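You operate a simulated robot arm through the tools that you are given. There is no shell and no other tool. Be economical: measure what you need, move in short steps, check, and stop when the job is done.

You are at the controls of a simulated two-armed robot. One attempt, no reset.

TASK
Set the volt dial to the shell's label, switch on, hold the yellow remote and press its button, switch off.
Fine: the lamp must light; lay the remote in its rest.

It is judged by the outcome, as a careful person would: the job done as asked, and still so three seconds after it is handed in. It fails if anything else is knocked over, pushed out of place, dropped, spilled or broken.

THE ROBOT
Two 6-joint arms with two-finger parallel grippers on one trunk, on a base that drives. Base frame: it is fixed to the floor where the robot stands at the start and does not move with it; the origin is under the middle of the robot, x ahead of it, y to its left, z up; the surface under the hand at the start is at about z = 0.85. Lengths are in m, angles in degrees, forces in N, time in s.
The left shoulder is at the start at [0.06, 0.187, 1.172], the right one opposite. With the tool pointing down near the work surface each hand reaches from about 0.22 to 0.62 m from the robot's upright axis, wherever it stands, measured 20 degrees to its own side. Places, roughly: remote button [0.3, -0.6, 0.9]; remote rest [0.6, -0.5, 0.9]; supply switch [0.5, 0, 0.9]; volt dial [0.5, -0.1, 0.9]. Payload 1.57 kg a hand.
Tool frame (each hand has its own): the origin (TCP) lies between the finger pads and is the grasp point; the fingertips stand 0.03 m ahead of it; z points along the fingers, y is the line along which they close. The gripper opens to 0.11 m. The fingers are 0.024 m wide and 0.012 m thick; the gripper's body (0.048 by 0.112 m) begins 0.078 m behind the TCP.
Orientation is that of the tool frame in the base frame, as a unit quaternion [x, y, z, w]. With the fingers straight down and closing along the base's y, the tool's x points along the base's -x, its y along +y and its z along -z.

THE INTERFACE
- The arms move only by the tool send_rows. It takes "left_plan", "right_plan" or both (then of equal length, played together; a hand with none holds still); each is a list of rows, each an object of numbers (a shift or turn left out is 0, a gripper value left out holds the last): "dx", "dy", "dz": the shift along the tool's x, y, z in m; "rx", "ry", "rz": the turn, a rotation vector about the tool's x, y, z in degrees; "claw": the gripper command, from -1 (shut) to 1 (fully open), values between in proportion. In form: [{"dx": .., "dy": .., "dz": .., "rx": .., "ry": .., "rz": .., "claw": ..}, ...]. A call has 1 to 12 rows; each row shifts and turns the commanded pose from where the row before left it, along the tool's axes as they then stand. Each row takes 0.2 s and may step no farther than 0.05 m and 8.6 degrees from the row before; otherwise, or with a gripper value out of range, the whole call is refused. A pose out of reach is approached as far as the arm can. The call stops where the force on the tool passes 40 N (or 10 N more than at its start, if that is more) or the arm is blocked; 0.2 s more then pass. The fingers move at their own pace (about 0.153 m/s each) and stop on an object; they squeeze with about 24 N. The grip force told is the motor's: it shows also when the fingers shut on nothing. Time passes only in rows, and 0.2 s behind the last, so rows that do not move let the fingers close. It gives the time, the measured TCP pose, the force on the tool (base axes), the opening and the grip force at its end, in the units of the frame above (readings bear some noise), with the torque about the TCP (base axes, N m) and any sound that the robot's microphone picked up.
- Cameras (640 x 400 px; columns grow to the right, rows downward): "scene" is now at [0.0039, -0.0011, 1.6999]; the picture's right is [0.01, -1.00, -0.00], its down [-0.88, -0.00, -0.47] and it looks along [0.47, 0.00, -0.88] (base axes); focal length 258 px, centre (320, 200). "left" rides on the left gripper at [0.07, -0.016, -0.141] in its tool frame; the picture's right is [0.23, 0.97, 0.00], its down [-0.86, 0.20, -0.48] and it looks along [-0.47, 0.11, 0.88] (tool axes); focal length 222 px, centre (320, 200). "right" rides on the right gripper at [0.07, 0.016, -0.141] in its tool frame; the picture's right is [-0.23, 0.97, 0.00], its down [-0.86, -0.20, -0.48] and it looks along [-0.47, -0.11, 0.88] (tool axes); focal length 222 px, centre (320, 200). There is no depth. A picture from a camera that has moved, and an enlarged one, comes with that camera's place and axes in the base frame and with its lens.
- capture(camera): a new picture of that camera. The clock stands still meanwhile.
- raise_lower(by): slides the trunk up (or, below 0, down) by that many m; the arms and the scene camera ride with it, the base frame stays. It gives what a move gives, with no picture.
- drive_base(legs): drives the robot by 1 to 6 legs, each [ahead, left, turn to the left] in m, m and degrees, along the robot's own axes; the way and the turn of a leg run together, so that a leg with both is an arc; at most 1.5 m and 180 degrees a leg. The arms and the cameras ride along, it lands a little off, and it stops where it bumps. It gives what a move gives.
- head_to(pan, tilt): turns the head with the scene camera to pan (to the left, within 86 degrees either way) and tilt (down, from -29 to 69), counted from straight ahead of the robot. It gives what a move gives.
- zoom(camera, box): a new picture of the part [left, top, right, bottom] of that camera's present view, enlarged. The clock stands still meanwhile.
- finish_job(): hands the job in; it is judged then, once.

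Go step by step. Nothing tells you exact positions but the pictures and the camera data: compare them with the known pose of the tool, close in by small moves and look again before you grip or let go. The budget is 120 turns and 88 pictures, counting those below and the enlarged ones. Unless the task says otherwise, let go and move clear before handing in, and close with one line.

The tools are called as a command line: name --argument value ..., lists and objects as JSON in quotes. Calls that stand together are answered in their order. send_rows: Moves the arms, as the interface text tells. Its arguments: {"type":"object","properties":{"left_plan":{"type":"array","items":{"type":"object","properties":{"dx":{"type":"number"},"dy":{"type":"number"},"dz":{"type":"number"},"rx":{"type":"number"},"ry":{"type":"number"},"rz":{"type":"number"},"claw":{"type":"number"}}}},"right_plan":{"type":"array","items":{"type":"object","properties":{"dx":{"type":"number"},"dy":{"type":"number"},"dz":{"type":"number"},"rx":{"type":"number"},"ry":{"type":"number"},"rz":{"type":"number"},"claw":{"type":"number"}}}}},"required":[]} The other tools are called the same way: raise_lower (by) slides the trunk up or down; drive_base (legs) drives the base; head_to (pan, tilt) turns the head that bears the scene camera; capture (camera) takes a picture; zoom (camera, box) takes an enlarged picture of a part of a camera's view; finish_job () hands the job in.

At the start:

```text
t: 0.0
left_position: [0.3996, -0.0694, 1.1777]
left_tcp_rot: [0.0, 1.0, 0.0, 0.0]
left_ft_force: [-0.2, -0.6, -1.2]
left_ft_torque: [0.01, 0.01, 0.06]
left_gripper_width: 0.1101
left_gripper_force: 0.1
right_position: [0.285, -0.442, 1.1985]
right_tcp_rot: [-0.001, 1.0, 0.0, -0.001]
right_ft_force: [0.4, -0.6, 0.5]
right_ft_torque: [0.01, 0.02, 0.0]
right_gripper_width: 0.1099
right_gripper_force: 0.0
trunk travel left (down, up): [-0.8, 0.19]
robot x, y, heading: [-0.0002, -0.0008, -0.1]
head pan, tilt: [0.3, 61.9]
```

scene: 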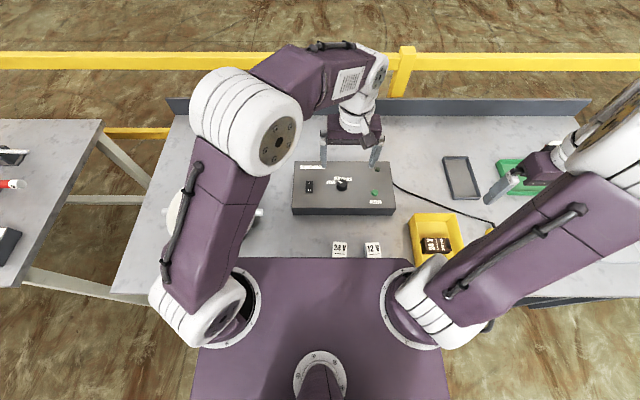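
right: 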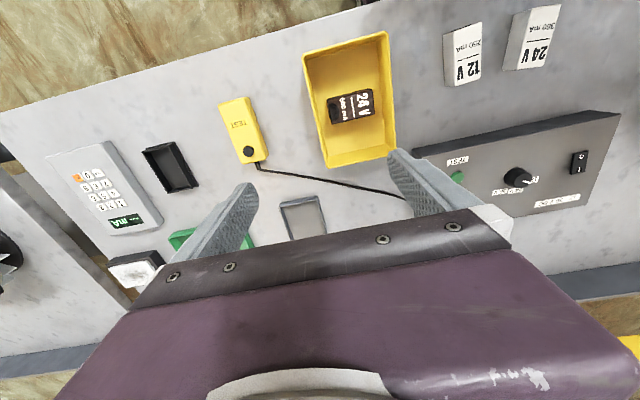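
left: 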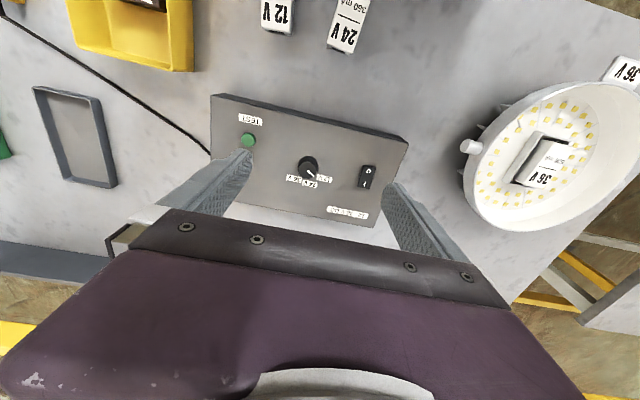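

I see a supply box with a switch, dial and green lamp, a yellow remote at the right, and a round lamp shell at the left that seems labelled 36 V. I'll zoom in on these to read the labels.

zoom --camera "left" --box '[200, 80, 420, 230]'

zoom --camera "left" --box '[440, 40, 640, 240]'

zoom --camera "right" --box '[30, 80, 330, 300]'

zoom --camera "scene" --box '[270, 140, 530, 270]'

```text
2.67 times, centred on (310, 155) of left
camera zoom: at [0.331, -0.0853, 1.3195], right [-0.23, 0.97, 0.0], down [0.86, 0.2, 0.48], along [0.47, 0.11, -0.88], focal length 592 px, centre (347, 320)
```

zoom: 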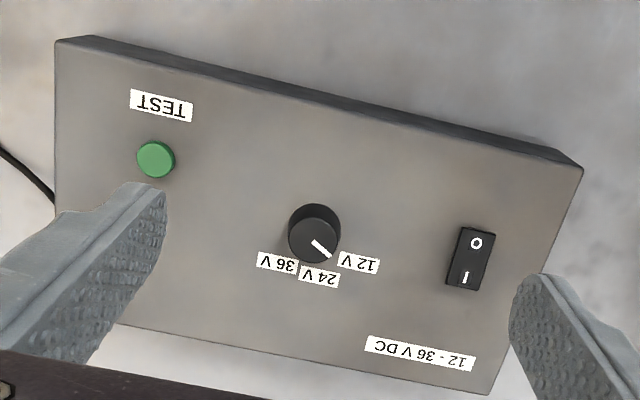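

```text
2.00 times, centred on (540, 140) of left
camera zoom: at [0.331, -0.0853, 1.3195], right [-0.23, 0.97, 0.0], down [0.86, 0.2, 0.48], along [0.47, 0.11, -0.88], focal length 444 px, centre (-120, 320)
```

zoom: 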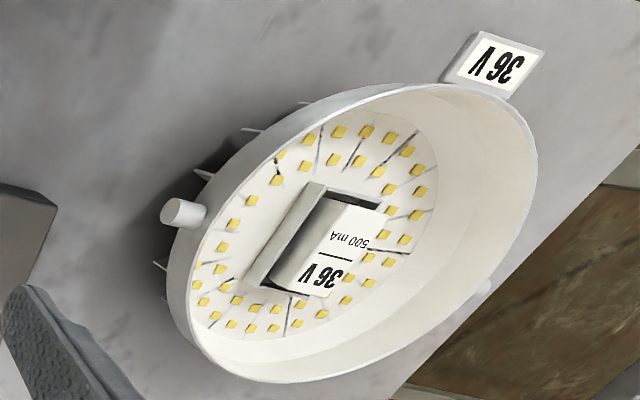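

```text
1.82 times, centred on (180, 190) of right
camera zoom: at [0.2149, -0.4257, 1.3385], right [0.23, 0.97, 0.0], down [0.86, -0.2, 0.48], along [0.47, -0.11, -0.88], focal length 404 px, centre (574, 218)
```

zoom: 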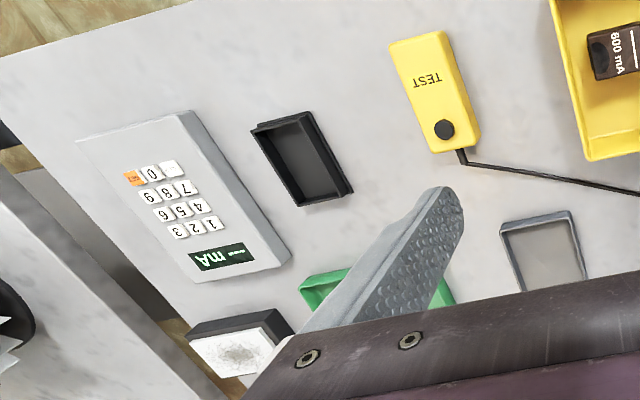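

```text
2.46 times, centred on (400, 205) of scene
camera zoom: at [0.0039, -0.0011, 1.6999], right [0.01, -1.0, 0.0], down [-0.88, 0.0, -0.47], along [0.47, 0.0, -0.88], focal length 635 px, centre (123, 188)
```

zoom: 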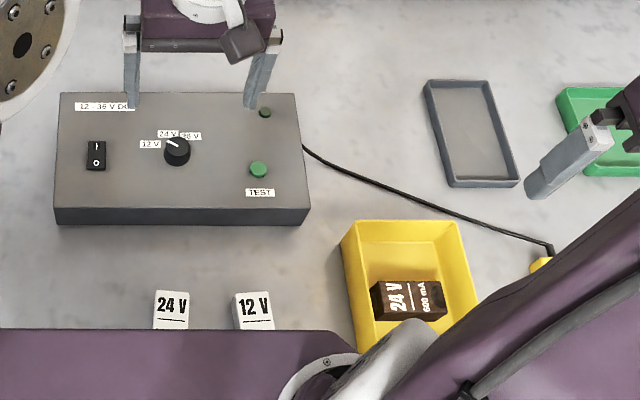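

The shell's label reads 36 V and the dial now points to 12 V. I place the dial near [0.486, -0.076, 0.92] and the switch near [0.48, 0.044, 0.905]. I'll move the left hand above the dial and look closer.

send_rows --left_plan '[{"dx": -0.043, "dy": -0.003, "dz": 0.02}, {"dx": -0.043, "dy": -0.003, "dz": 0.04}, {"dz": 0.05, "claw": 0.2}, {"dz": 0.03}, {}]'

zoom --camera "left" --box '[220, 80, 420, 230]'

capture --camera "scene"

```text
refused: row 2 steps farther than a row can; nothing moved
```

```text
2.67 times, centred on (320, 155) of left
camera zoom: at [0.331, -0.0853, 1.3195], right [-0.23, 0.97, 0.0], down [0.86, 0.2, 0.48], along [0.47, 0.11, -0.88], focal length 592 px, centre (320, 320)
```

zoom: 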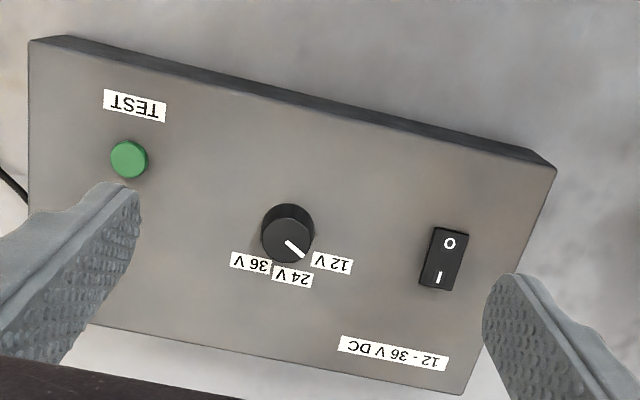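

```text
79 pictures are left
camera scene: at [0.0039, -0.0011, 1.6999], right [0.01, -1.0, 0.0], down [-0.88, 0.0, -0.47], along [0.47, 0.0, -0.88], focal length 258 px, centre (320, 200)
```

scene: 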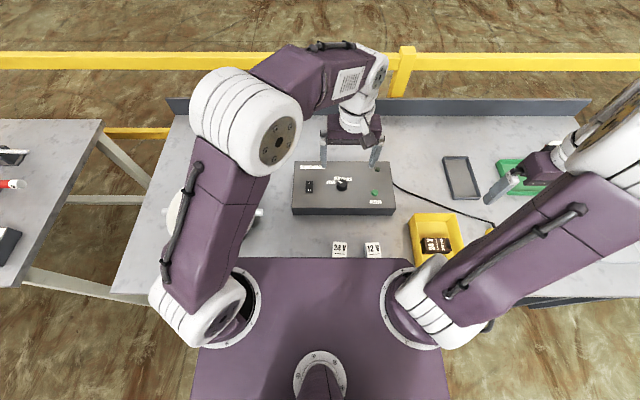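

The knob is about 0.03 m wide and its pointer must turn roughly 100° clockwise from 12 V to 36 V. I'll come down in smaller steps, with a pre-turn of about -48°.

send_rows --left_plan '[{"dx": -0.043, "dz": 0.02, "claw": 0.2}, {"dx": -0.043, "dy": -0.004, "dz": 0.02}, {"dz": 0.045}, {"dz": 0.045}, {"rz": -8}, {"rz": -8}, {"rz": -8}, {"rz": -8}, {"rz": -8}, {"rz": -8}, {}]'

capture --camera "left"

```text
t: 2.4
left_position: [0.4869, -0.0739, 1.0471]
left_tcp_rot: [-0.407, 0.914, 0.0, 0.0]
left_ft_force: [-0.7, 0.3, 0.5]
left_ft_torque: [0.0, 0.01, -0.04]
left_gripper_width: 0.0661
left_gripper_force: 0.1
right_position: [0.2858, -0.4432, 1.1989]
right_tcp_rot: [0.0, 1.0, 0.0, 0.0]
right_ft_force: [-0.1, -0.1, 0.4]
right_ft_torque: [0.03, 0.0, 0.01]
right_gripper_width: 0.1098
right_gripper_force: 0.2
trunk travel left (down, up): [-0.8, 0.19]
robot x, y, heading: [-0.001, 0.0005, 0.1]
head pan, tilt: [0.3, 61.9]
```

```text
78 pictures are left
camera left: at [0.4521, -0.1361, 1.1892], right [-0.88, 0.48, 0.0], down [0.42, 0.77, 0.48], along [0.23, 0.42, -0.88], focal length 222 px, centre (320, 200)
```

left: 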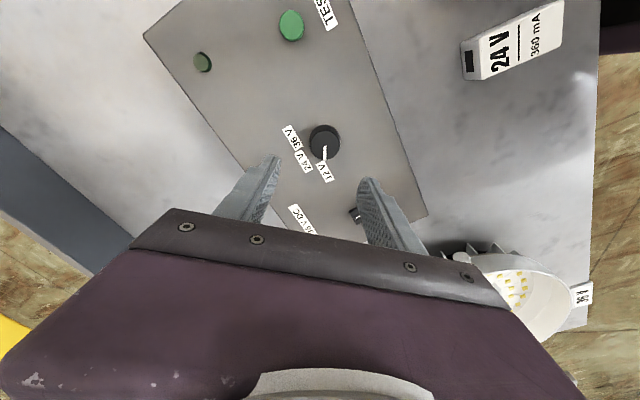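

The knob is almost under the tool axis. I'll zoom in to refine its position before going down.

zoom --camera "left" --box '[260, 100, 380, 190]'

```text
4.44 times, centred on (320, 145) of left
camera zoom: at [0.4521, -0.1361, 1.1892], right [-0.88, 0.48, 0.0], down [0.42, 0.77, 0.48], along [0.23, 0.42, -0.88], focal length 987 px, centre (320, 444)
```

zoom: 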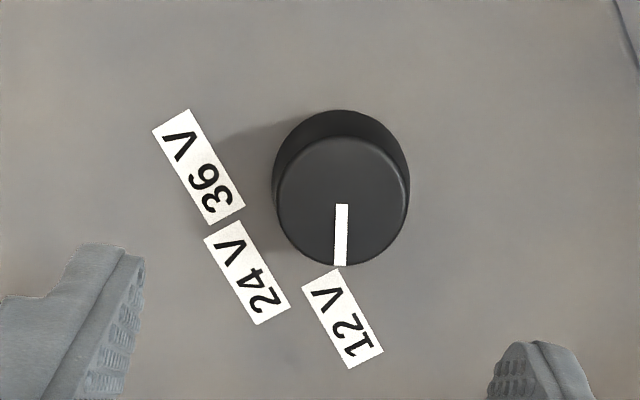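

Refined, the knob centre is about [0.480, -0.072], 0.037 m in diameter, and 36 V lies about 90° clockwise from the pointer. I'll align and descend with a check before gripping.

send_rows --left_plan '[{"dx": 0.0033, "dy": 0.0061, "dz": 0.03}, {"dz": 0.035}, {"dz": 0.025}, {}]'

zoom --camera "left" --box '[220, 100, 420, 230]'

```text
t: 3.4
left_position: [0.4782, -0.0699, 0.9588]
left_tcp_rot: [-0.407, 0.913, 0.0, 0.0]
left_ft_force: [0.0, -0.4, -0.3]
left_ft_torque: [0.0, -0.01, 0.01]
left_gripper_width: 0.0659
left_gripper_force: 0.2
right_position: [0.2848, -0.4423, 1.1989]
right_tcp_rot: [-0.001, 1.0, 0.0, 0.0]
right_ft_force: [-0.6, 0.2, -0.2]
right_ft_torque: [0.04, 0.02, 0.02]
right_gripper_width: 0.1098
right_gripper_force: 0.0
trunk travel left (down, up): [-0.8, 0.19]
robot x, y, heading: [0.0005, -0.0035, -0.2]
head pan, tilt: [0.3, 61.9]
```

```text
3.08 times, centred on (320, 165) of left
camera zoom: at [0.444, -0.132, 1.1006], right [-0.88, 0.48, 0.0], down [0.42, 0.77, 0.48], along [0.23, 0.42, -0.88], focal length 684 px, centre (320, 308)
```

zoom: 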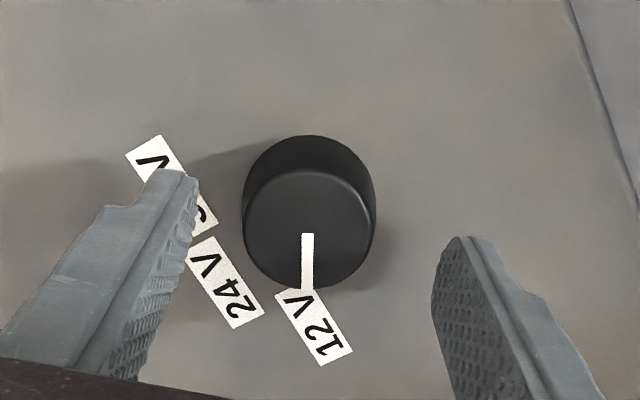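

The panel top is at about z 0.90 to 0.92. I'll shift 4 mm and go down a little more, watching the force.

send_rows --left_plan '[{"dx": -0.0027, "dy": -0.003, "dz": 0.006}, {"dz": 0.006}, {}]'

zoom --camera "left" --box '[220, 100, 420, 230]'

```text
t: 4.2
left_position: [0.4826, -0.0722, 0.9458]
left_tcp_rot: [-0.407, 0.914, 0.0, 0.001]
left_ft_force: [-0.3, -1.0, -0.6]
left_ft_torque: [-0.02, 0.01, 0.02]
left_gripper_width: 0.066
left_gripper_force: 0.1
right_position: [0.2858, -0.4419, 1.1988]
right_tcp_rot: [0.001, 1.0, 0.0, 0.0]
right_ft_force: [-0.1, -0.6, -1.1]
right_ft_torque: [0.01, 0.0, -0.02]
right_gripper_width: 0.11
right_gripper_force: 0.1
trunk travel left (down, up): [-0.8, 0.19]
robot x, y, heading: [0.0024, 0.0004, -0.2]
head pan, tilt: [0.3, 61.9]
```

```text
3.08 times, centred on (320, 165) of left
camera zoom: at [0.4484, -0.1336, 1.0885], right [-0.88, 0.48, 0.0], down [0.42, 0.77, 0.48], along [0.23, 0.42, -0.88], focal length 684 px, centre (320, 308)
```

zoom: 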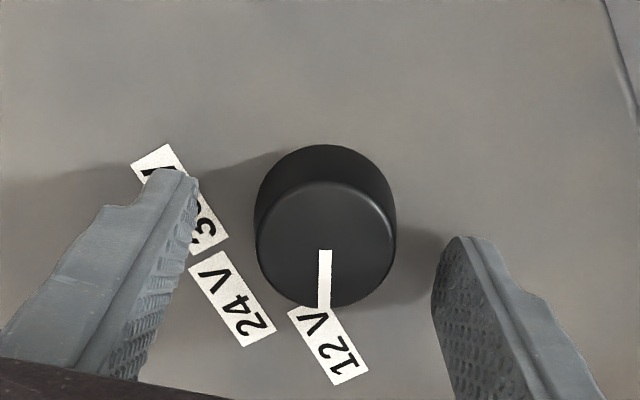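

The knob is centred between the fingers. I'll go 5 mm lower and close.

send_rows --left_plan '[{"dz": 0.005}, {"claw": -0.35}, {}, {}]'

zoom --camera "left" --box '[220, 100, 420, 230]'

```text
t: 5.2
left_position: [0.4825, -0.0714, 0.9394]
left_tcp_rot: [-0.407, 0.913, 0.0, -0.001]
left_ft_force: [-2.0, 1.1, 0.0]
left_ft_torque: [0.08, 0.05, -0.01]
left_gripper_width: 0.0371
left_gripper_force: 43.4
right_position: [0.2845, -0.4417, 1.1991]
right_tcp_rot: [-0.001, 1.0, 0.0, 0.0]
right_ft_force: [-0.8, -0.4, 0.4]
right_ft_torque: [-0.02, 0.0, -0.01]
right_gripper_width: 0.1102
right_gripper_force: 0.1
trunk travel left (down, up): [-0.8, 0.19]
robot x, y, heading: [0.0003, 0.003, -0.0]
head pan, tilt: [0.3, 61.9]
```

```text
3.08 times, centred on (320, 165) of left
camera zoom: at [0.4481, -0.1337, 1.0828], right [-0.88, 0.48, 0.0], down [0.42, 0.77, 0.48], along [0.23, 0.42, -0.88], focal length 684 px, centre (320, 308)
```

zoom: 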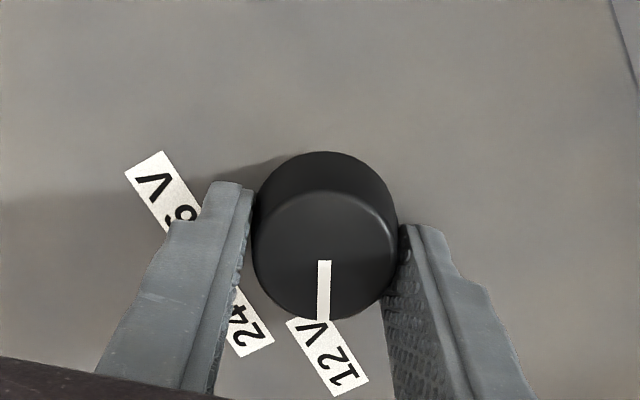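

The knob is gripped at 0.037 m. I'll turn it about 90° clockwise.

send_rows --left_plan '[{"rz": 8.2}, {"rz": 8.2}, {"rz": 8.2}, {"rz": 8.2}, {"rz": 8.2}, {"rz": 8.2}, {"rz": 8.2}, {"rz": 8.2}, {"rz": 8.2}, {"rz": 8.2}, {"rz": 8}, {}]'

capture --camera "left"

```text
t: 7.8
left_position: [0.4822, -0.0788, 0.9403]
left_tcp_rot: [0.359, 0.933, 0.001, -0.001]
left_ft_force: [-6.1, -30.7, -4.4]
left_ft_torque: [-1.25, -0.41, 0.12]
left_gripper_width: 0.0372
left_gripper_force: 43.7
right_position: [0.2831, -0.4482, 1.1973]
right_tcp_rot: [0.0, 1.0, 0.002, -0.001]
right_ft_force: [-0.7, -0.9, -0.2]
right_ft_torque: [-0.01, 0.02, 0.0]
right_gripper_width: 0.1102
right_gripper_force: 0.0
trunk travel left (down, up): [-0.8, 0.19]
robot x, y, heading: [0.0007, -0.0, 0.1]
head pan, tilt: [0.3, 61.9]
```

```text
73 pictures are left
camera left: at [0.4203, -0.0433, 1.0829], right [0.48, 0.88, 0.0], down [0.77, -0.43, 0.48], along [0.42, -0.23, -0.88], focal length 222 px, centre (320, 200)
```

left: 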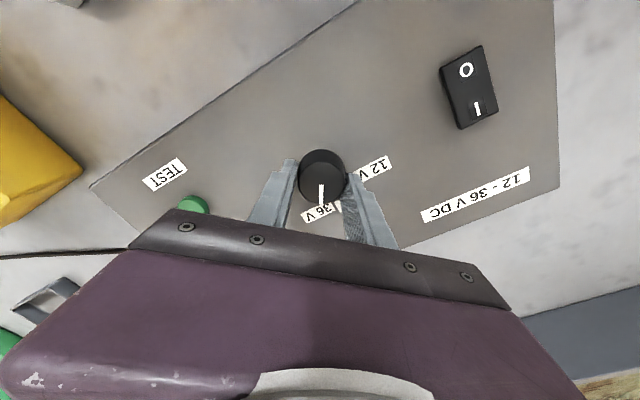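

The pointer now seems at 36 V, but there is a 30 N sideways force and a 7 mm shift. I'll look at the scene before letting go.

capture --camera "scene"

zoom --camera "left" --box '[260, 130, 400, 230]'

```text
72 pictures are left
camera scene: at [0.0027, -0.0093, 1.6999], right [0.0, -1.0, -0.01], down [-0.88, 0.0, -0.47], along [0.47, 0.01, -0.88], focal length 258 px, centre (320, 200)
```

scene: 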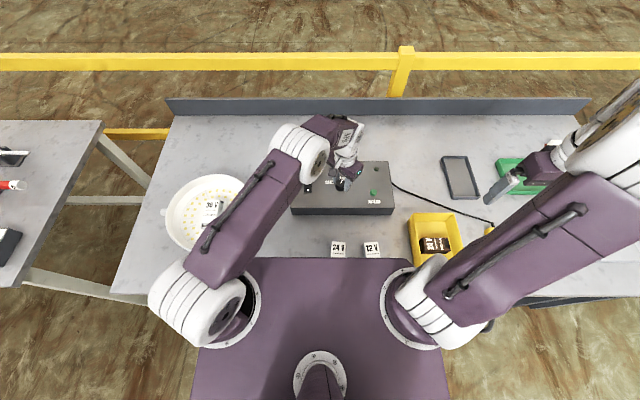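

```text
4.00 times, centred on (330, 180) of left
camera zoom: at [0.4203, -0.0433, 1.0829], right [0.48, 0.88, 0.0], down [0.77, -0.43, 0.48], along [0.42, -0.23, -0.88], focal length 888 px, centre (280, 280)
```

zoom: 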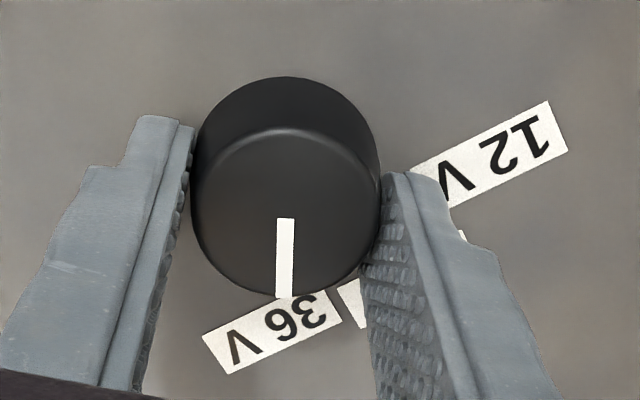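

The pointer stands at 36 V, and the robot itself seems to have shifted a few millimetres. I'll let go and check the force, the dial and the box.

send_rows --left_plan '[{"claw": 0.2}, {}, {}]'

zoom --camera "left" --box '[220, 100, 420, 230]'

```text
t: 8.6
left_position: [0.4845, -0.0709, 0.9413]
left_tcp_rot: [0.359, 0.933, 0.0, 0.0]
left_ft_force: [0.8, -0.5, 0.2]
left_ft_torque: [-0.01, -0.02, -0.01]
left_gripper_width: 0.0657
left_gripper_force: 0.1
right_position: [0.2858, -0.4416, 1.1993]
right_tcp_rot: [0.0, 1.0, 0.0, 0.0]
right_ft_force: [0.5, -0.1, 0.3]
right_ft_torque: [-0.03, 0.01, -0.01]
right_gripper_width: 0.1098
right_gripper_force: 0.0
trunk travel left (down, up): [-0.8, 0.19]
robot x, y, heading: [0.0015, -0.004, -0.1]
head pan, tilt: [0.3, 61.9]
```

```text
3.08 times, centred on (320, 165) of left
camera zoom: at [0.4214, -0.0364, 1.0826], right [0.48, 0.88, 0.0], down [0.77, -0.42, 0.48], along [0.42, -0.23, -0.88], focal length 684 px, centre (320, 308)
```

zoom: 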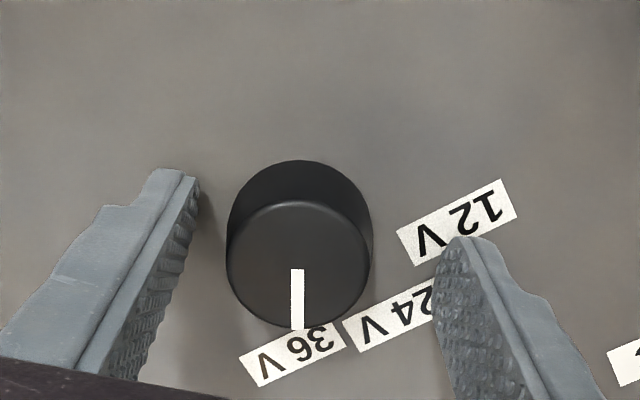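

The dial reads 36 V and the forces are gone. Now I'll raise the hand, turn it straight, shut the fingers and look at the switch from above.

send_rows --left_plan '[{"dz": -0.04}, {"dz": -0.045}, {"rz": -8.4, "claw": -1}, {"rz": -8.4}, {"rz": -8.4}, {"rz": -8.4}, {"rz": -8.4}, {"dy": 0.045}, {"dy": 0.045}, {"dx": 0.005, "dy": 0.025}, {}]'

capture --camera "left"

zoom --camera "left" --box '[240, 80, 400, 190]'

```text
t: 11.0
left_position: [0.4817, 0.0429, 1.0255]
left_tcp_rot: [0.0, 1.0, 0.0, 0.0]
left_ft_force: [0.0, 0.0, -0.6]
left_ft_torque: [0.03, 0.04, 0.0]
left_gripper_width: 0.0
left_gripper_force: 21.9
right_position: [0.2844, -0.4419, 1.1986]
right_tcp_rot: [0.0, 1.0, 0.0, -0.001]
right_ft_force: [0.0, 0.0, -0.5]
right_ft_torque: [0.05, 0.0, 0.02]
right_gripper_width: 0.1102
right_gripper_force: 0.0
trunk travel left (down, up): [-0.8, 0.19]
robot x, y, heading: [0.0002, 0.0019, 0.0]
head pan, tilt: [0.3, 61.9]
```

```text
69 pictures are left
camera left: at [0.4121, 0.0264, 1.1675], right [-0.23, 0.97, 0.0], down [0.85, 0.2, 0.48], along [0.47, 0.11, -0.88], focal length 222 px, centre (320, 200)
```

left: 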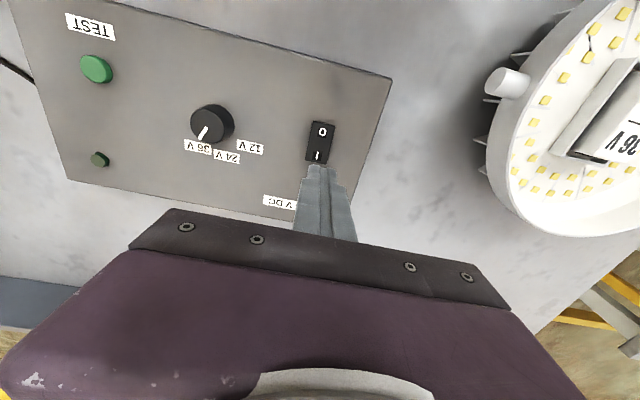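

```text
3.64 times, centred on (320, 135) of left
camera zoom: at [0.4121, 0.0264, 1.1675], right [-0.23, 0.97, 0.0], down [0.85, 0.2, 0.48], along [0.47, 0.11, -0.88], focal length 808 px, centre (320, 436)
```

zoom: 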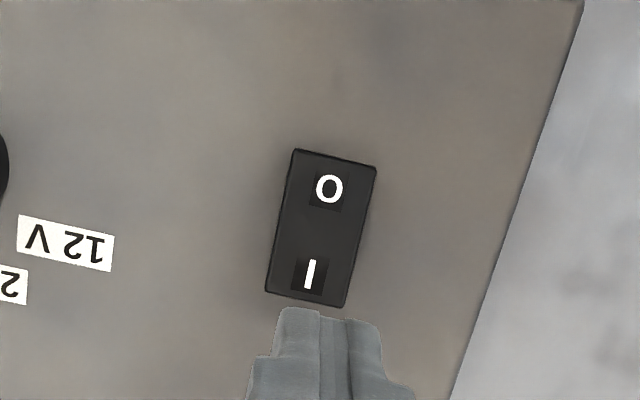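

The "I" end of the rocker is at about [0.495, 0.042]. I'll go over it and come down slowly.

send_rows --left_plan '[{"dx": -0.0145, "dy": -0.001}, {"dz": 0.04}, {"dz": 0.03}, {}]'

zoom --camera "left" --box '[240, 100, 400, 210]'

```text
t: 12.0
left_position: [0.4961, 0.0398, 0.9575]
left_tcp_rot: [0.0, 1.0, 0.0, 0.0]
left_ft_force: [0.5, -0.6, 0.3]
left_ft_torque: [0.02, 0.01, -0.03]
left_gripper_width: 0.0001
left_gripper_force: 21.6
right_position: [0.2849, -0.4425, 1.1985]
right_tcp_rot: [0.0, 1.0, 0.0, 0.0]
right_ft_force: [1.0, 0.1, -1.2]
right_ft_torque: [-0.01, 0.01, -0.01]
right_gripper_width: 0.1103
right_gripper_force: 0.0
trunk travel left (down, up): [-0.8, 0.19]
robot x, y, heading: [0.0006, 0.0058, -0.0]
head pan, tilt: [0.3, 61.9]
```

```text
3.64 times, centred on (320, 155) of left
camera zoom: at [0.4262, 0.0235, 1.0997], right [-0.23, 0.97, 0.0], down [0.85, 0.2, 0.48], along [0.47, 0.11, -0.88], focal length 808 px, centre (320, 364)
```

zoom: 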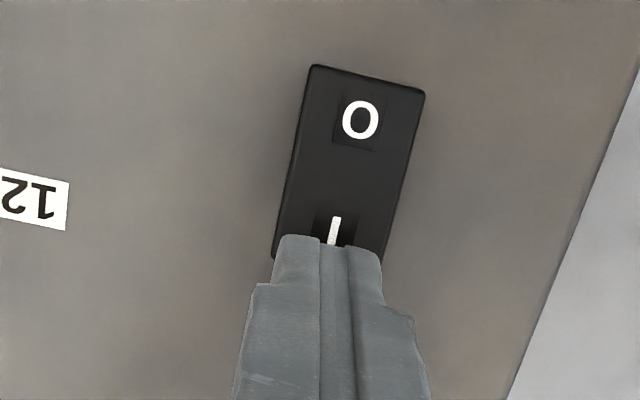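

The tip stands above the "I" half. I'll press down in small steps.

send_rows --left_plan '[{"dz": 0.005}, {"dz": 0.005}, {"dz": 0.004}, {"dz": 0.003}]'

zoom --camera "left" --box '[240, 100, 400, 210]'

```text
t: 12.8
left_position: [0.497, 0.0404, 0.9498]
left_tcp_rot: [0.0, 1.0, -0.001, 0.006]
left_ft_force: [-8.7, 1.6, 30.3]
left_ft_torque: [0.07, 0.68, -0.04]
left_gripper_width: 0.0
left_gripper_force: 21.4
right_position: [0.281, -0.4419, 1.2003]
right_tcp_rot: [0.0, 1.0, 0.0, 0.002]
right_ft_force: [-0.1, 0.1, -0.4]
right_ft_torque: [0.0, 0.01, 0.03]
right_gripper_width: 0.1104
right_gripper_force: 0.0
trunk travel left (down, up): [-0.8, 0.19]
robot x, y, heading: [-0.0026, 0.0034, 0.1]
head pan, tilt: [0.3, 61.9]
stopped in row 4 (left hand): the force on the tool passed its limit at 46 N (the readings are from after the stop); the commanded pose is now the measured one
```

```text
3.64 times, centred on (320, 155) of left
camera zoom: at [0.4256, 0.0245, 1.0907], right [-0.23, 0.97, -0.01], down [0.85, 0.2, 0.49], along [0.48, 0.11, -0.87], focal length 808 px, centre (320, 364)
```

zoom: 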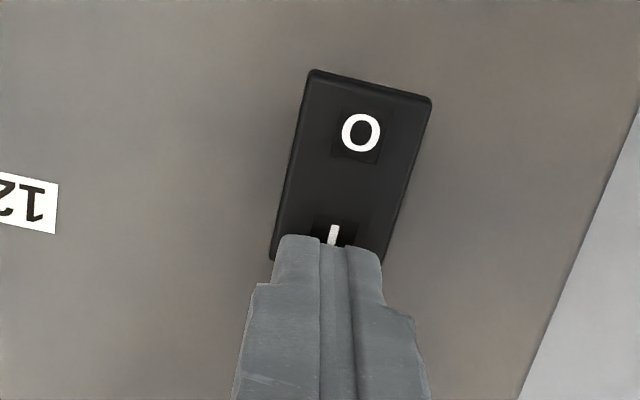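

The press stopped at 46 N with no click heard. I'll lift off and look at whether the rocker flipped.

send_rows --left_plan '[{"dz": -0.03}, {"dz": -0.04}, {"dx": 0.04, "dz": -0.02}, {}]'

zoom --camera "left" --box '[220, 50, 420, 180]'

capture --camera "left"

```text
t: 13.8
left_position: [0.4626, 0.042, 1.0362]
left_tcp_rot: [0.0, 1.0, -0.002, 0.004]
left_ft_force: [0.7, 0.7, -0.1]
left_ft_torque: [-0.02, 0.03, -0.01]
left_gripper_width: 0.0002
left_gripper_force: 21.5
right_position: [0.2858, -0.4423, 1.1992]
right_tcp_rot: [0.0, 1.0, 0.0, 0.0]
right_ft_force: [0.4, -0.3, -0.2]
right_ft_torque: [0.0, 0.02, 0.0]
right_gripper_width: 0.11
right_gripper_force: 0.0
trunk travel left (down, up): [-0.8, 0.19]
robot x, y, heading: [0.0005, 0.0041, 0.4]
head pan, tilt: [0.3, 61.9]
```

```text
3.08 times, centred on (320, 115) of left
camera zoom: at [0.3919, 0.0262, 1.1781], right [-0.23, 0.97, -0.01], down [0.85, 0.2, 0.49], along [0.47, 0.11, -0.87], focal length 684 px, centre (320, 462)
```

zoom: 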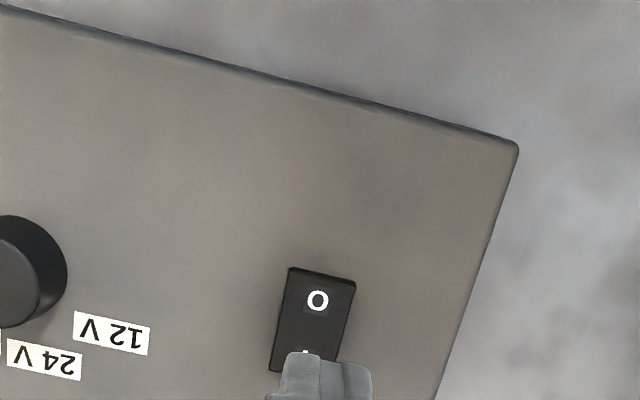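

```text
64 pictures are left
camera left: at [0.3919, 0.0262, 1.1781], right [-0.23, 0.97, -0.01], down [0.85, 0.2, 0.49], along [0.47, 0.11, -0.87], focal length 222 px, centre (320, 200)
```

left: 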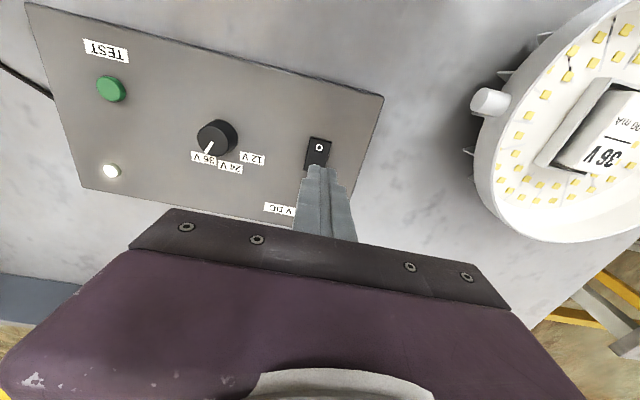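

The indicator is lit, so the supply is on with the dial at 36 V. Next comes the remote, and driving about 0.35 m to the right should put remote, rest and switch within reach of both hands, so I'll look right first.

head_to --pan -50 --tilt 50

capture --camera "scene"

```text
t: 15.0
left_position: [0.4621, 0.0432, 1.0367]
left_tcp_rot: [0.0, 1.0, -0.002, 0.006]
left_ft_force: [0.3, -0.3, -0.7]
left_ft_torque: [-0.03, 0.01, 0.0]
left_gripper_width: 0.0001
left_gripper_force: 21.0
right_position: [0.285, -0.4423, 1.1984]
right_tcp_rot: [0.0, 1.0, 0.001, 0.0]
right_ft_force: [1.1, -0.6, 0.5]
right_ft_torque: [0.01, -0.02, 0.01]
right_gripper_width: 0.1098
right_gripper_force: 0.0
trunk travel left (down, up): [-0.8, 0.19]
robot x, y, heading: [0.0001, -0.0019, 0.0]
head pan, tilt: [-50.0, 50.0]
```

```text
63 pictures are left
camera scene: at [-0.0108, -0.0603, 1.7146], right [-0.77, -0.64, 0.0], down [-0.49, 0.59, -0.64], along [0.41, -0.49, -0.77], focal length 258 px, centre (320, 200)
```

scene: 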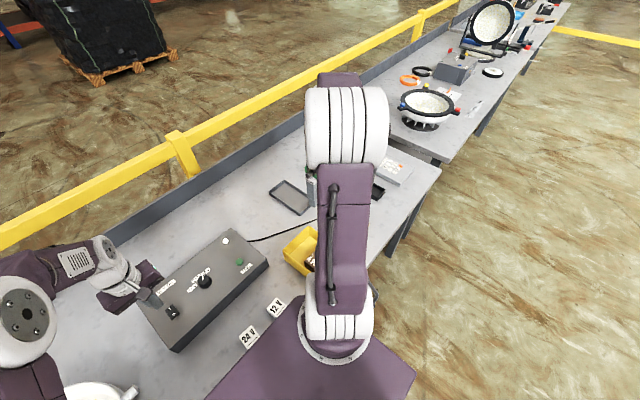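

The way to the right along the table is clear. I'll drive 0.35 m right and look again.

drive_base --legs '[[0, -0.35, 0]]'

head_to --pan -10 --tilt 62

capture --camera "scene"

capture --camera "right"

```text
t: 17.3
left_position: [0.4616, -0.309, 1.0361]
left_tcp_rot: [0.002, 1.0, -0.002, 0.006]
left_ft_force: [-0.1, 0.3, 0.3]
left_ft_torque: [0.0, 0.04, 0.01]
left_gripper_width: 0.0002
left_gripper_force: 21.5
right_position: [0.2826, -0.7941, 1.1981]
right_tcp_rot: [0.002, 1.0, -0.001, 0.0]
right_ft_force: [0.0, -0.2, -0.5]
right_ft_torque: [-0.01, 0.0, -0.04]
right_gripper_width: 0.1097
right_gripper_force: 0.2
trunk travel left (down, up): [-0.8, 0.19]
robot x, y, heading: [-0.0021, -0.3513, -0.4]
head pan, tilt: [-50.0, 50.0]
```

```text
t: 18.4
left_position: [0.4619, -0.3098, 1.0376]
left_tcp_rot: [0.0, 1.0, -0.002, 0.005]
left_ft_force: [0.9, -0.6, 0.5]
left_ft_torque: [0.0, 0.0, 0.01]
left_gripper_width: 0.0
left_gripper_force: 21.0
right_position: [0.283, -0.7945, 1.1984]
right_tcp_rot: [0.002, 1.0, 0.0, 0.0]
right_ft_force: [-0.3, 0.5, -0.8]
right_ft_torque: [-0.03, -0.01, 0.01]
right_gripper_width: 0.11
right_gripper_force: 0.1
trunk travel left (down, up): [-0.8, 0.19]
robot x, y, heading: [-0.0018, -0.35, -0.5]
head pan, tilt: [-10.0, 62.0]
```

```text
62 pictures are left
camera scene: at [0.0021, -0.3638, 1.6997], right [-0.18, -0.98, 0.0], down [-0.87, 0.16, -0.47], along [0.46, -0.08, -0.88], focal length 258 px, centre (320, 200)
```

scene: 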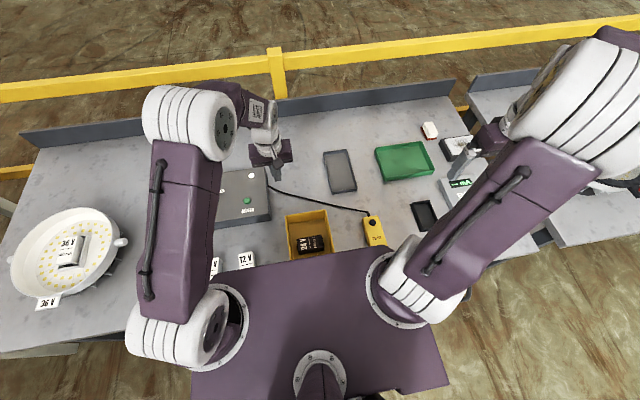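

```text
61 pictures are left
camera right: at [0.2131, -0.7775, 1.3387], right [0.23, 0.97, 0.0], down [0.85, -0.2, 0.48], along [0.47, -0.11, -0.88], focal length 222 px, centre (320, 200)
```

right: 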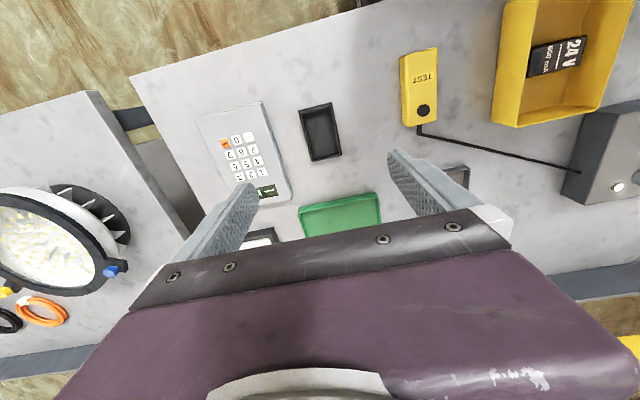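

The lamp shell, remote, rest and supply are all in view. To keep the right hand's camera clear of the trunk while gripping the remote's tail, I'll back off 0.08 m and go 0.10 m further right.

drive_base --legs '[[-0.08, -0.1, 0]]'

capture --camera "right"

capture --camera "scene"

```text
t: 19.6
left_position: [0.3823, -0.4105, 1.0364]
left_tcp_rot: [0.003, 1.0, -0.001, 0.004]
left_ft_force: [0.5, 0.8, 0.2]
left_ft_torque: [-0.03, 0.04, 0.02]
left_gripper_width: 0.0
left_gripper_force: 21.7
right_position: [0.2009, -0.8935, 1.1993]
right_tcp_rot: [0.003, 1.0, -0.001, -0.002]
right_ft_force: [0.4, 0.4, -1.3]
right_ft_torque: [0.0, 0.0, -0.02]
right_gripper_width: 0.1102
right_gripper_force: 0.1
trunk travel left (down, up): [-0.8, 0.19]
robot x, y, heading: [-0.0825, -0.4511, -0.2]
head pan, tilt: [-10.0, 62.0]
```

```text
60 pictures are left
camera right: at [0.132, -0.8761, 1.3389], right [0.23, 0.97, 0.0], down [0.85, -0.2, 0.48], along [0.46, -0.11, -0.88], focal length 222 px, centre (320, 200)
```

right: 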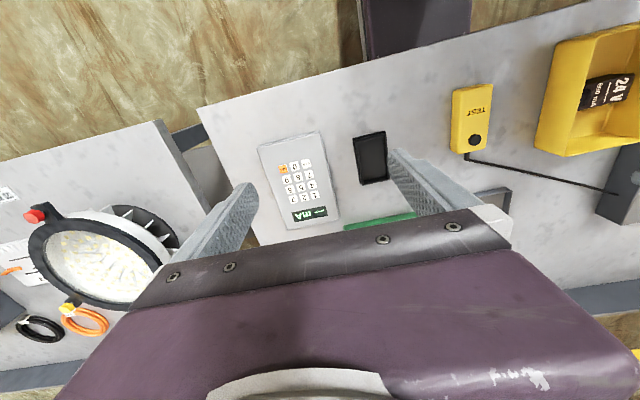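

```text
59 pictures are left
camera scene: at [-0.0772, -0.4613, 1.6997], right [-0.18, -0.98, 0.0], down [-0.87, 0.16, -0.47], along [0.46, -0.09, -0.88], focal length 258 px, centre (320, 200)
```

scene: 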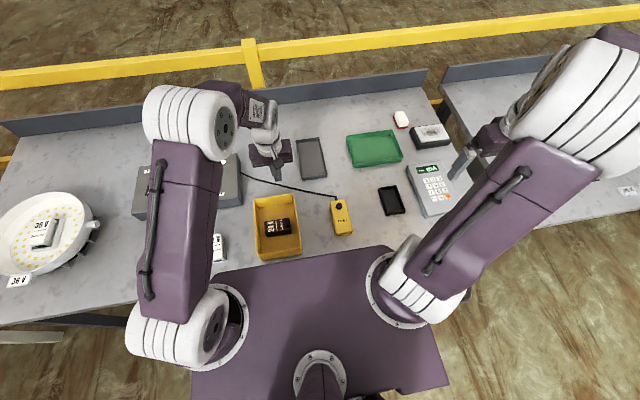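

Right hand goes above the tail of the remote at about [0.245, -0.597]; I move the left hand a little away at the same time.

send_rows --right_plan '[{"dy": 0.045}, {"dy": 0.045}, {"dy": 0.045}, {"dy": 0.045}, {"dy": 0.045}, {"dx": -0.02, "dy": 0.045}, {"dx": -0.024, "dy": 0.027}, {"dz": 0.045}, {"dz": 0.045}, {"dz": 0.045}, {}]' --left_plan '[{"dy": 0.04}, {"dy": 0.03}, {}, {}, {}, {}, {}, {}, {}, {}, {}]'

capture --camera "right"

capture --camera "scene"

```text
t: 22.0
left_position: [0.3832, -0.3416, 1.0361]
left_tcp_rot: [0.002, 1.0, -0.002, 0.005]
left_ft_force: [0.4, -0.2, -0.8]
left_ft_torque: [-0.01, 0.01, -0.01]
left_gripper_width: 0.0
left_gripper_force: 21.5
right_position: [0.2451, -0.5985, 1.0615]
right_tcp_rot: [0.004, 1.0, 0.0, 0.0]
right_ft_force: [0.1, 0.2, 0.8]
right_ft_torque: [-0.02, -0.02, -0.01]
right_gripper_width: 0.1101
right_gripper_force: 0.1
trunk travel left (down, up): [-0.8, 0.19]
robot x, y, heading: [-0.0818, -0.4524, -0.3]
head pan, tilt: [-10.0, 62.0]
```

```text
58 pictures are left
camera right: at [0.1758, -0.5805, 1.2014], right [0.23, 0.97, 0.0], down [0.85, -0.2, 0.48], along [0.47, -0.11, -0.88], focal length 222 px, centre (320, 200)
```

right: 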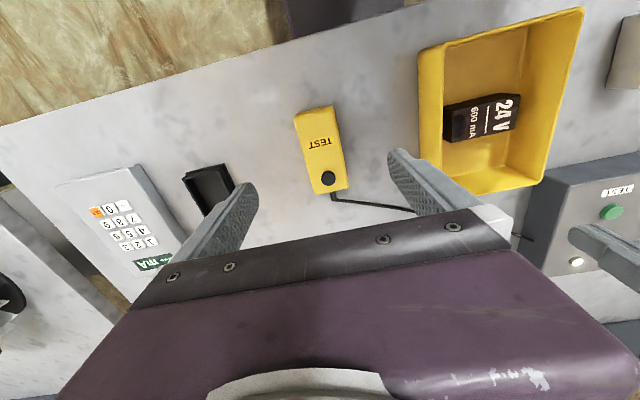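

```text
57 pictures are left
camera scene: at [-0.0799, -0.4632, 1.6997], right [-0.18, -0.98, 0.0], down [-0.87, 0.16, -0.47], along [0.46, -0.08, -0.88], focal length 258 px, centre (320, 200)
```

scene: 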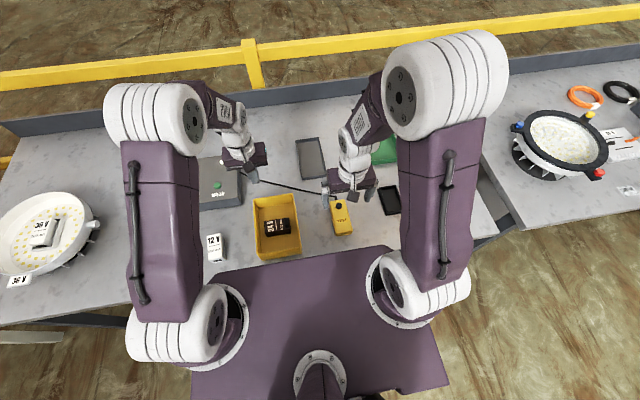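

The remote lies straight under the right hand with its button at about [0.314, -0.600]. I'll descend in stages.

send_rows --right_plan '[{"dz": 0.045}, {"dz": 0.045}, {"dz": 0.04}, {}]'

capture --camera "right"

```text
t: 23.0
left_position: [0.383, -0.3419, 1.0371]
left_tcp_rot: [0.002, 1.0, -0.001, 0.005]
left_ft_force: [-0.8, -0.7, -0.9]
left_ft_torque: [-0.04, 0.0, 0.01]
left_gripper_width: 0.0001
left_gripper_force: 21.1
right_position: [0.2433, -0.599, 0.936]
right_tcp_rot: [0.004, 1.0, 0.0, 0.0]
right_ft_force: [-0.2, 0.6, 0.2]
right_ft_torque: [-0.02, 0.0, 0.0]
right_gripper_width: 0.1099
right_gripper_force: 0.0
trunk travel left (down, up): [-0.8, 0.19]
robot x, y, heading: [-0.0833, -0.4525, -0.5]
head pan, tilt: [-10.0, 62.0]
```

```text
56 pictures are left
camera right: at [0.1737, -0.5813, 1.0757], right [0.23, 0.97, 0.0], down [0.85, -0.2, 0.48], along [0.47, -0.11, -0.88], focal length 222 px, centre (320, 200)
```

right: 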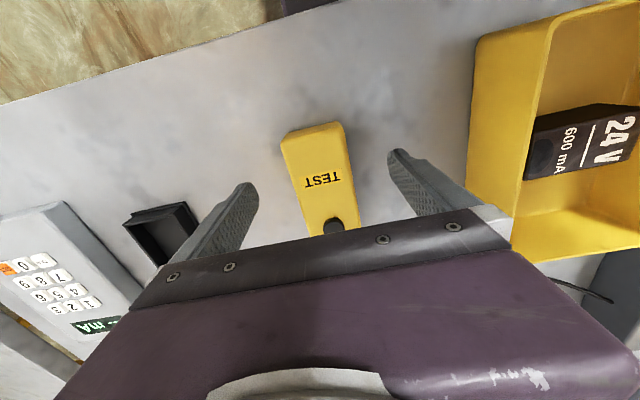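

The remote is centred between the fingers. I'll go down to about 1 cm above the table and close on it.

send_rows --right_plan '[{"dz": 0.02}, {"dz": 0.015}, {"dz": 0.008}, {}]'

capture --camera "right"

```text
t: 24.0
left_position: [0.3828, -0.341, 1.0374]
left_tcp_rot: [0.003, 1.0, -0.002, 0.005]
left_ft_force: [-0.3, 0.4, 0.5]
left_ft_torque: [-0.03, 0.04, -0.02]
left_gripper_width: 0.0
left_gripper_force: 21.0
right_position: [0.2456, -0.5975, 0.8947]
right_tcp_rot: [0.004, 1.0, 0.0, 0.0]
right_ft_force: [-0.8, 0.1, 0.2]
right_ft_torque: [0.01, -0.01, -0.02]
right_gripper_width: 0.1098
right_gripper_force: 0.0
trunk travel left (down, up): [-0.8, 0.19]
robot x, y, heading: [-0.0788, -0.4485, -0.6]
head pan, tilt: [-10.0, 62.0]
```

```text
55 pictures are left
camera right: at [0.1763, -0.5807, 1.0334], right [0.23, 0.97, 0.0], down [0.85, -0.2, 0.48], along [0.47, -0.11, -0.88], focal length 222 px, centre (320, 200)
```

right: 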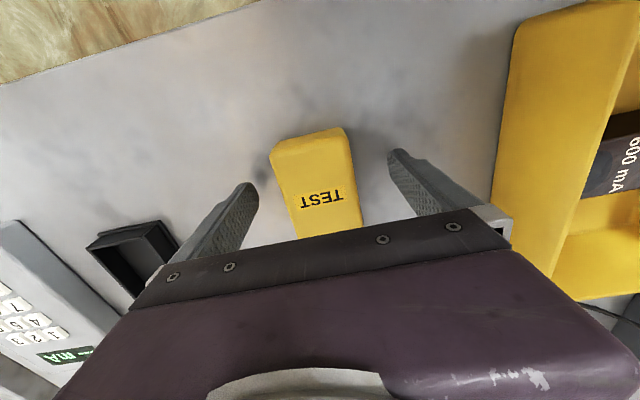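

Still clear; I'll lower 4 mm more and close.

send_rows --right_plan '[{"dz": 0.004}, {"claw": -0.4}, {}, {}]'

capture --camera "right"

```text
t: 25.0
left_position: [0.3829, -0.3421, 1.0368]
left_tcp_rot: [0.003, 1.0, -0.001, 0.006]
left_ft_force: [-0.7, 1.1, 0.3]
left_ft_torque: [0.0, 0.0, 0.01]
left_gripper_width: 0.0001
left_gripper_force: 21.5
right_position: [0.2466, -0.5979, 0.8895]
right_tcp_rot: [0.004, 1.0, -0.001, 0.0]
right_ft_force: [1.0, -0.3, 2.0]
right_ft_torque: [0.02, 0.18, 0.0]
right_gripper_width: 0.0576
right_gripper_force: 24.4
trunk travel left (down, up): [-0.8, 0.19]
robot x, y, heading: [-0.0783, -0.4526, -0.4]
head pan, tilt: [-10.0, 62.0]
```

```text
54 pictures are left
camera right: at [0.1761, -0.5806, 1.0283], right [0.23, 0.97, 0.0], down [0.85, -0.2, 0.48], along [0.47, -0.11, -0.88], focal length 222 px, centre (320, 200)
```

right: 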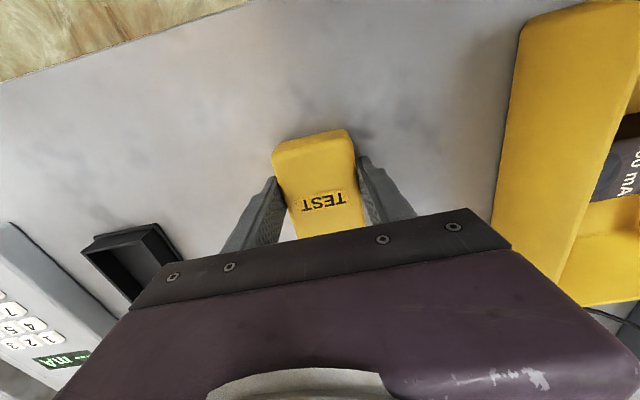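

The remote is held. Now the left hand swings round on the far side, leaning 30° forward so its camera clears the right gripper, to come above the button.

send_rows --left_plan '[{"dx": -0.04}, {"dy": -0.043}, {"dy": -0.043}, {"dy": -0.043}, {"dy": -0.043}, {"dy": -0.043}, {"dy": -0.043}, {"ry": 7.5}, {"ry": 7.5}, {"ry": 7.5}, {"ry": 7.5}, {}]'

capture --camera "left"

capture --camera "scene"

```text
t: 27.6
left_position: [0.3528, -0.5398, 1.0393]
left_tcp_rot: [0.003, 0.982, -0.001, -0.191]
left_ft_force: [-0.1, 0.0, 0.5]
left_ft_torque: [-0.01, -0.01, -0.02]
left_gripper_width: 0.0
left_gripper_force: 21.6
left hand out of reach, approached as far as the arm can: row 7, 8, 9, 10, 11
right_position: [0.2459, -0.5979, 0.8878]
right_tcp_rot: [0.003, 1.0, 0.0, 0.0]
right_ft_force: [-0.3, 1.0, 0.9]
right_ft_torque: [0.01, 0.16, -0.03]
right_gripper_width: 0.0578
right_gripper_force: 23.4
trunk travel left (down, up): [-0.8, 0.19]
robot x, y, heading: [-0.0839, -0.4518, -0.4]
head pan, tilt: [-10.0, 62.0]
```

```text
53 pictures are left
camera left: at [0.3418, -0.5551, 1.1973], right [-0.21, 0.98, 0.08], down [0.97, 0.19, 0.12], along [0.1, 0.11, -0.99], focal length 222 px, centre (320, 200)
```

left: 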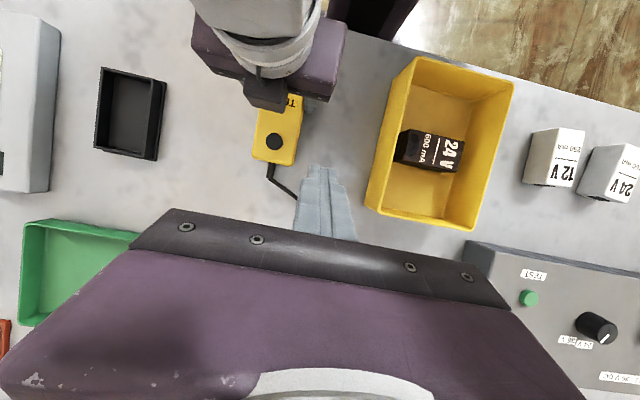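

```text
52 pictures are left
camera scene: at [-0.0787, -0.4633, 1.6997], right [-0.18, -0.98, 0.0], down [-0.87, 0.16, -0.47], along [0.46, -0.08, -0.88], focal length 258 px, centre (320, 200)
```

scene: 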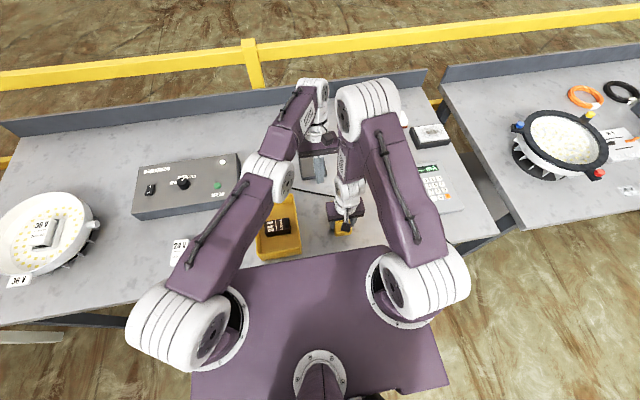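

The left arm cannot reach that far across. I'll draw the left hand back, lift the remote clear, shift it left, and then drive further right so the remote returns to about where it was.

send_rows --left_plan '[{"dy": 0.04}, {"dy": 0.04}, {"dy": 0.04}, {"dy": 0.04}, {"dy": 0.04}, {"dy": 0.04}, {"dy": 0.04}, {}]'

send_rows --right_plan '[{"dz": -0.02}, {"dz": -0.03}, {"dz": -0.04}, {"dz": -0.02}, {}]'

capture --camera "scene"

capture --camera "right"

```text
t: 29.4
left_position: [0.3839, -0.4726, 1.0401]
left_tcp_rot: [0.003, 0.981, 0.0, -0.192]
left_ft_force: [0.0, -0.8, 0.1]
left_ft_torque: [0.0, 0.02, 0.0]
left_gripper_width: 0.0001
left_gripper_force: 21.3
left hand out of reach, approached as far as the arm can: row 1, 2, 3, 4, 5, 6, 7
right_position: [0.246, -0.5983, 0.8888]
right_tcp_rot: [0.003, 1.0, 0.0, -0.001]
right_ft_force: [-0.3, -0.2, 0.6]
right_ft_torque: [-0.02, 0.09, 0.03]
right_gripper_width: 0.0578
right_gripper_force: 23.7
trunk travel left (down, up): [-0.8, 0.19]
robot x, y, heading: [-0.0809, -0.4536, -0.5]
head pan, tilt: [-10.0, 62.0]
```

```text
t: 30.6
left_position: [0.3854, -0.4744, 1.0395]
left_tcp_rot: [0.003, 0.981, -0.001, -0.192]
left_ft_force: [0.0, -0.1, 0.1]
left_ft_torque: [0.01, -0.01, 0.04]
left_gripper_width: 0.0004
left_gripper_force: 21.0
right_position: [0.2465, -0.5978, 0.997]
right_tcp_rot: [0.004, 1.0, 0.0, -0.002]
right_ft_force: [0.2, -0.2, -1.6]
right_ft_torque: [0.03, 0.08, 0.0]
right_gripper_width: 0.0577
right_gripper_force: 24.1
trunk travel left (down, up): [-0.8, 0.19]
robot x, y, heading: [-0.0824, -0.4543, -0.1]
head pan, tilt: [-10.0, 62.0]
```

```text
51 pictures are left
camera scene: at [-0.0778, -0.4633, 1.6997], right [-0.18, -0.98, 0.0], down [-0.87, 0.16, -0.47], along [0.46, -0.08, -0.88], focal length 258 px, centre (320, 200)
```

scene: 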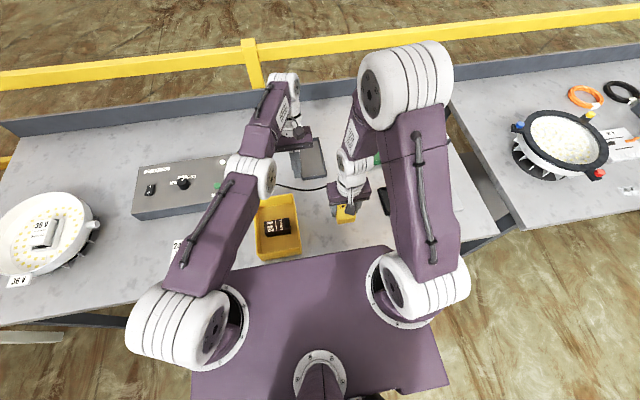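

```text
50 pictures are left
camera right: at [0.1771, -0.5811, 1.1366], right [0.23, 0.97, 0.0], down [0.85, -0.2, 0.48], along [0.46, -0.11, -0.88], focal length 222 px, centre (320, 200)
```

right: 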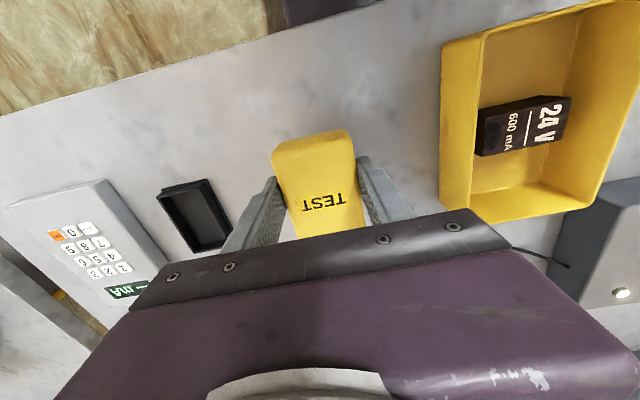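

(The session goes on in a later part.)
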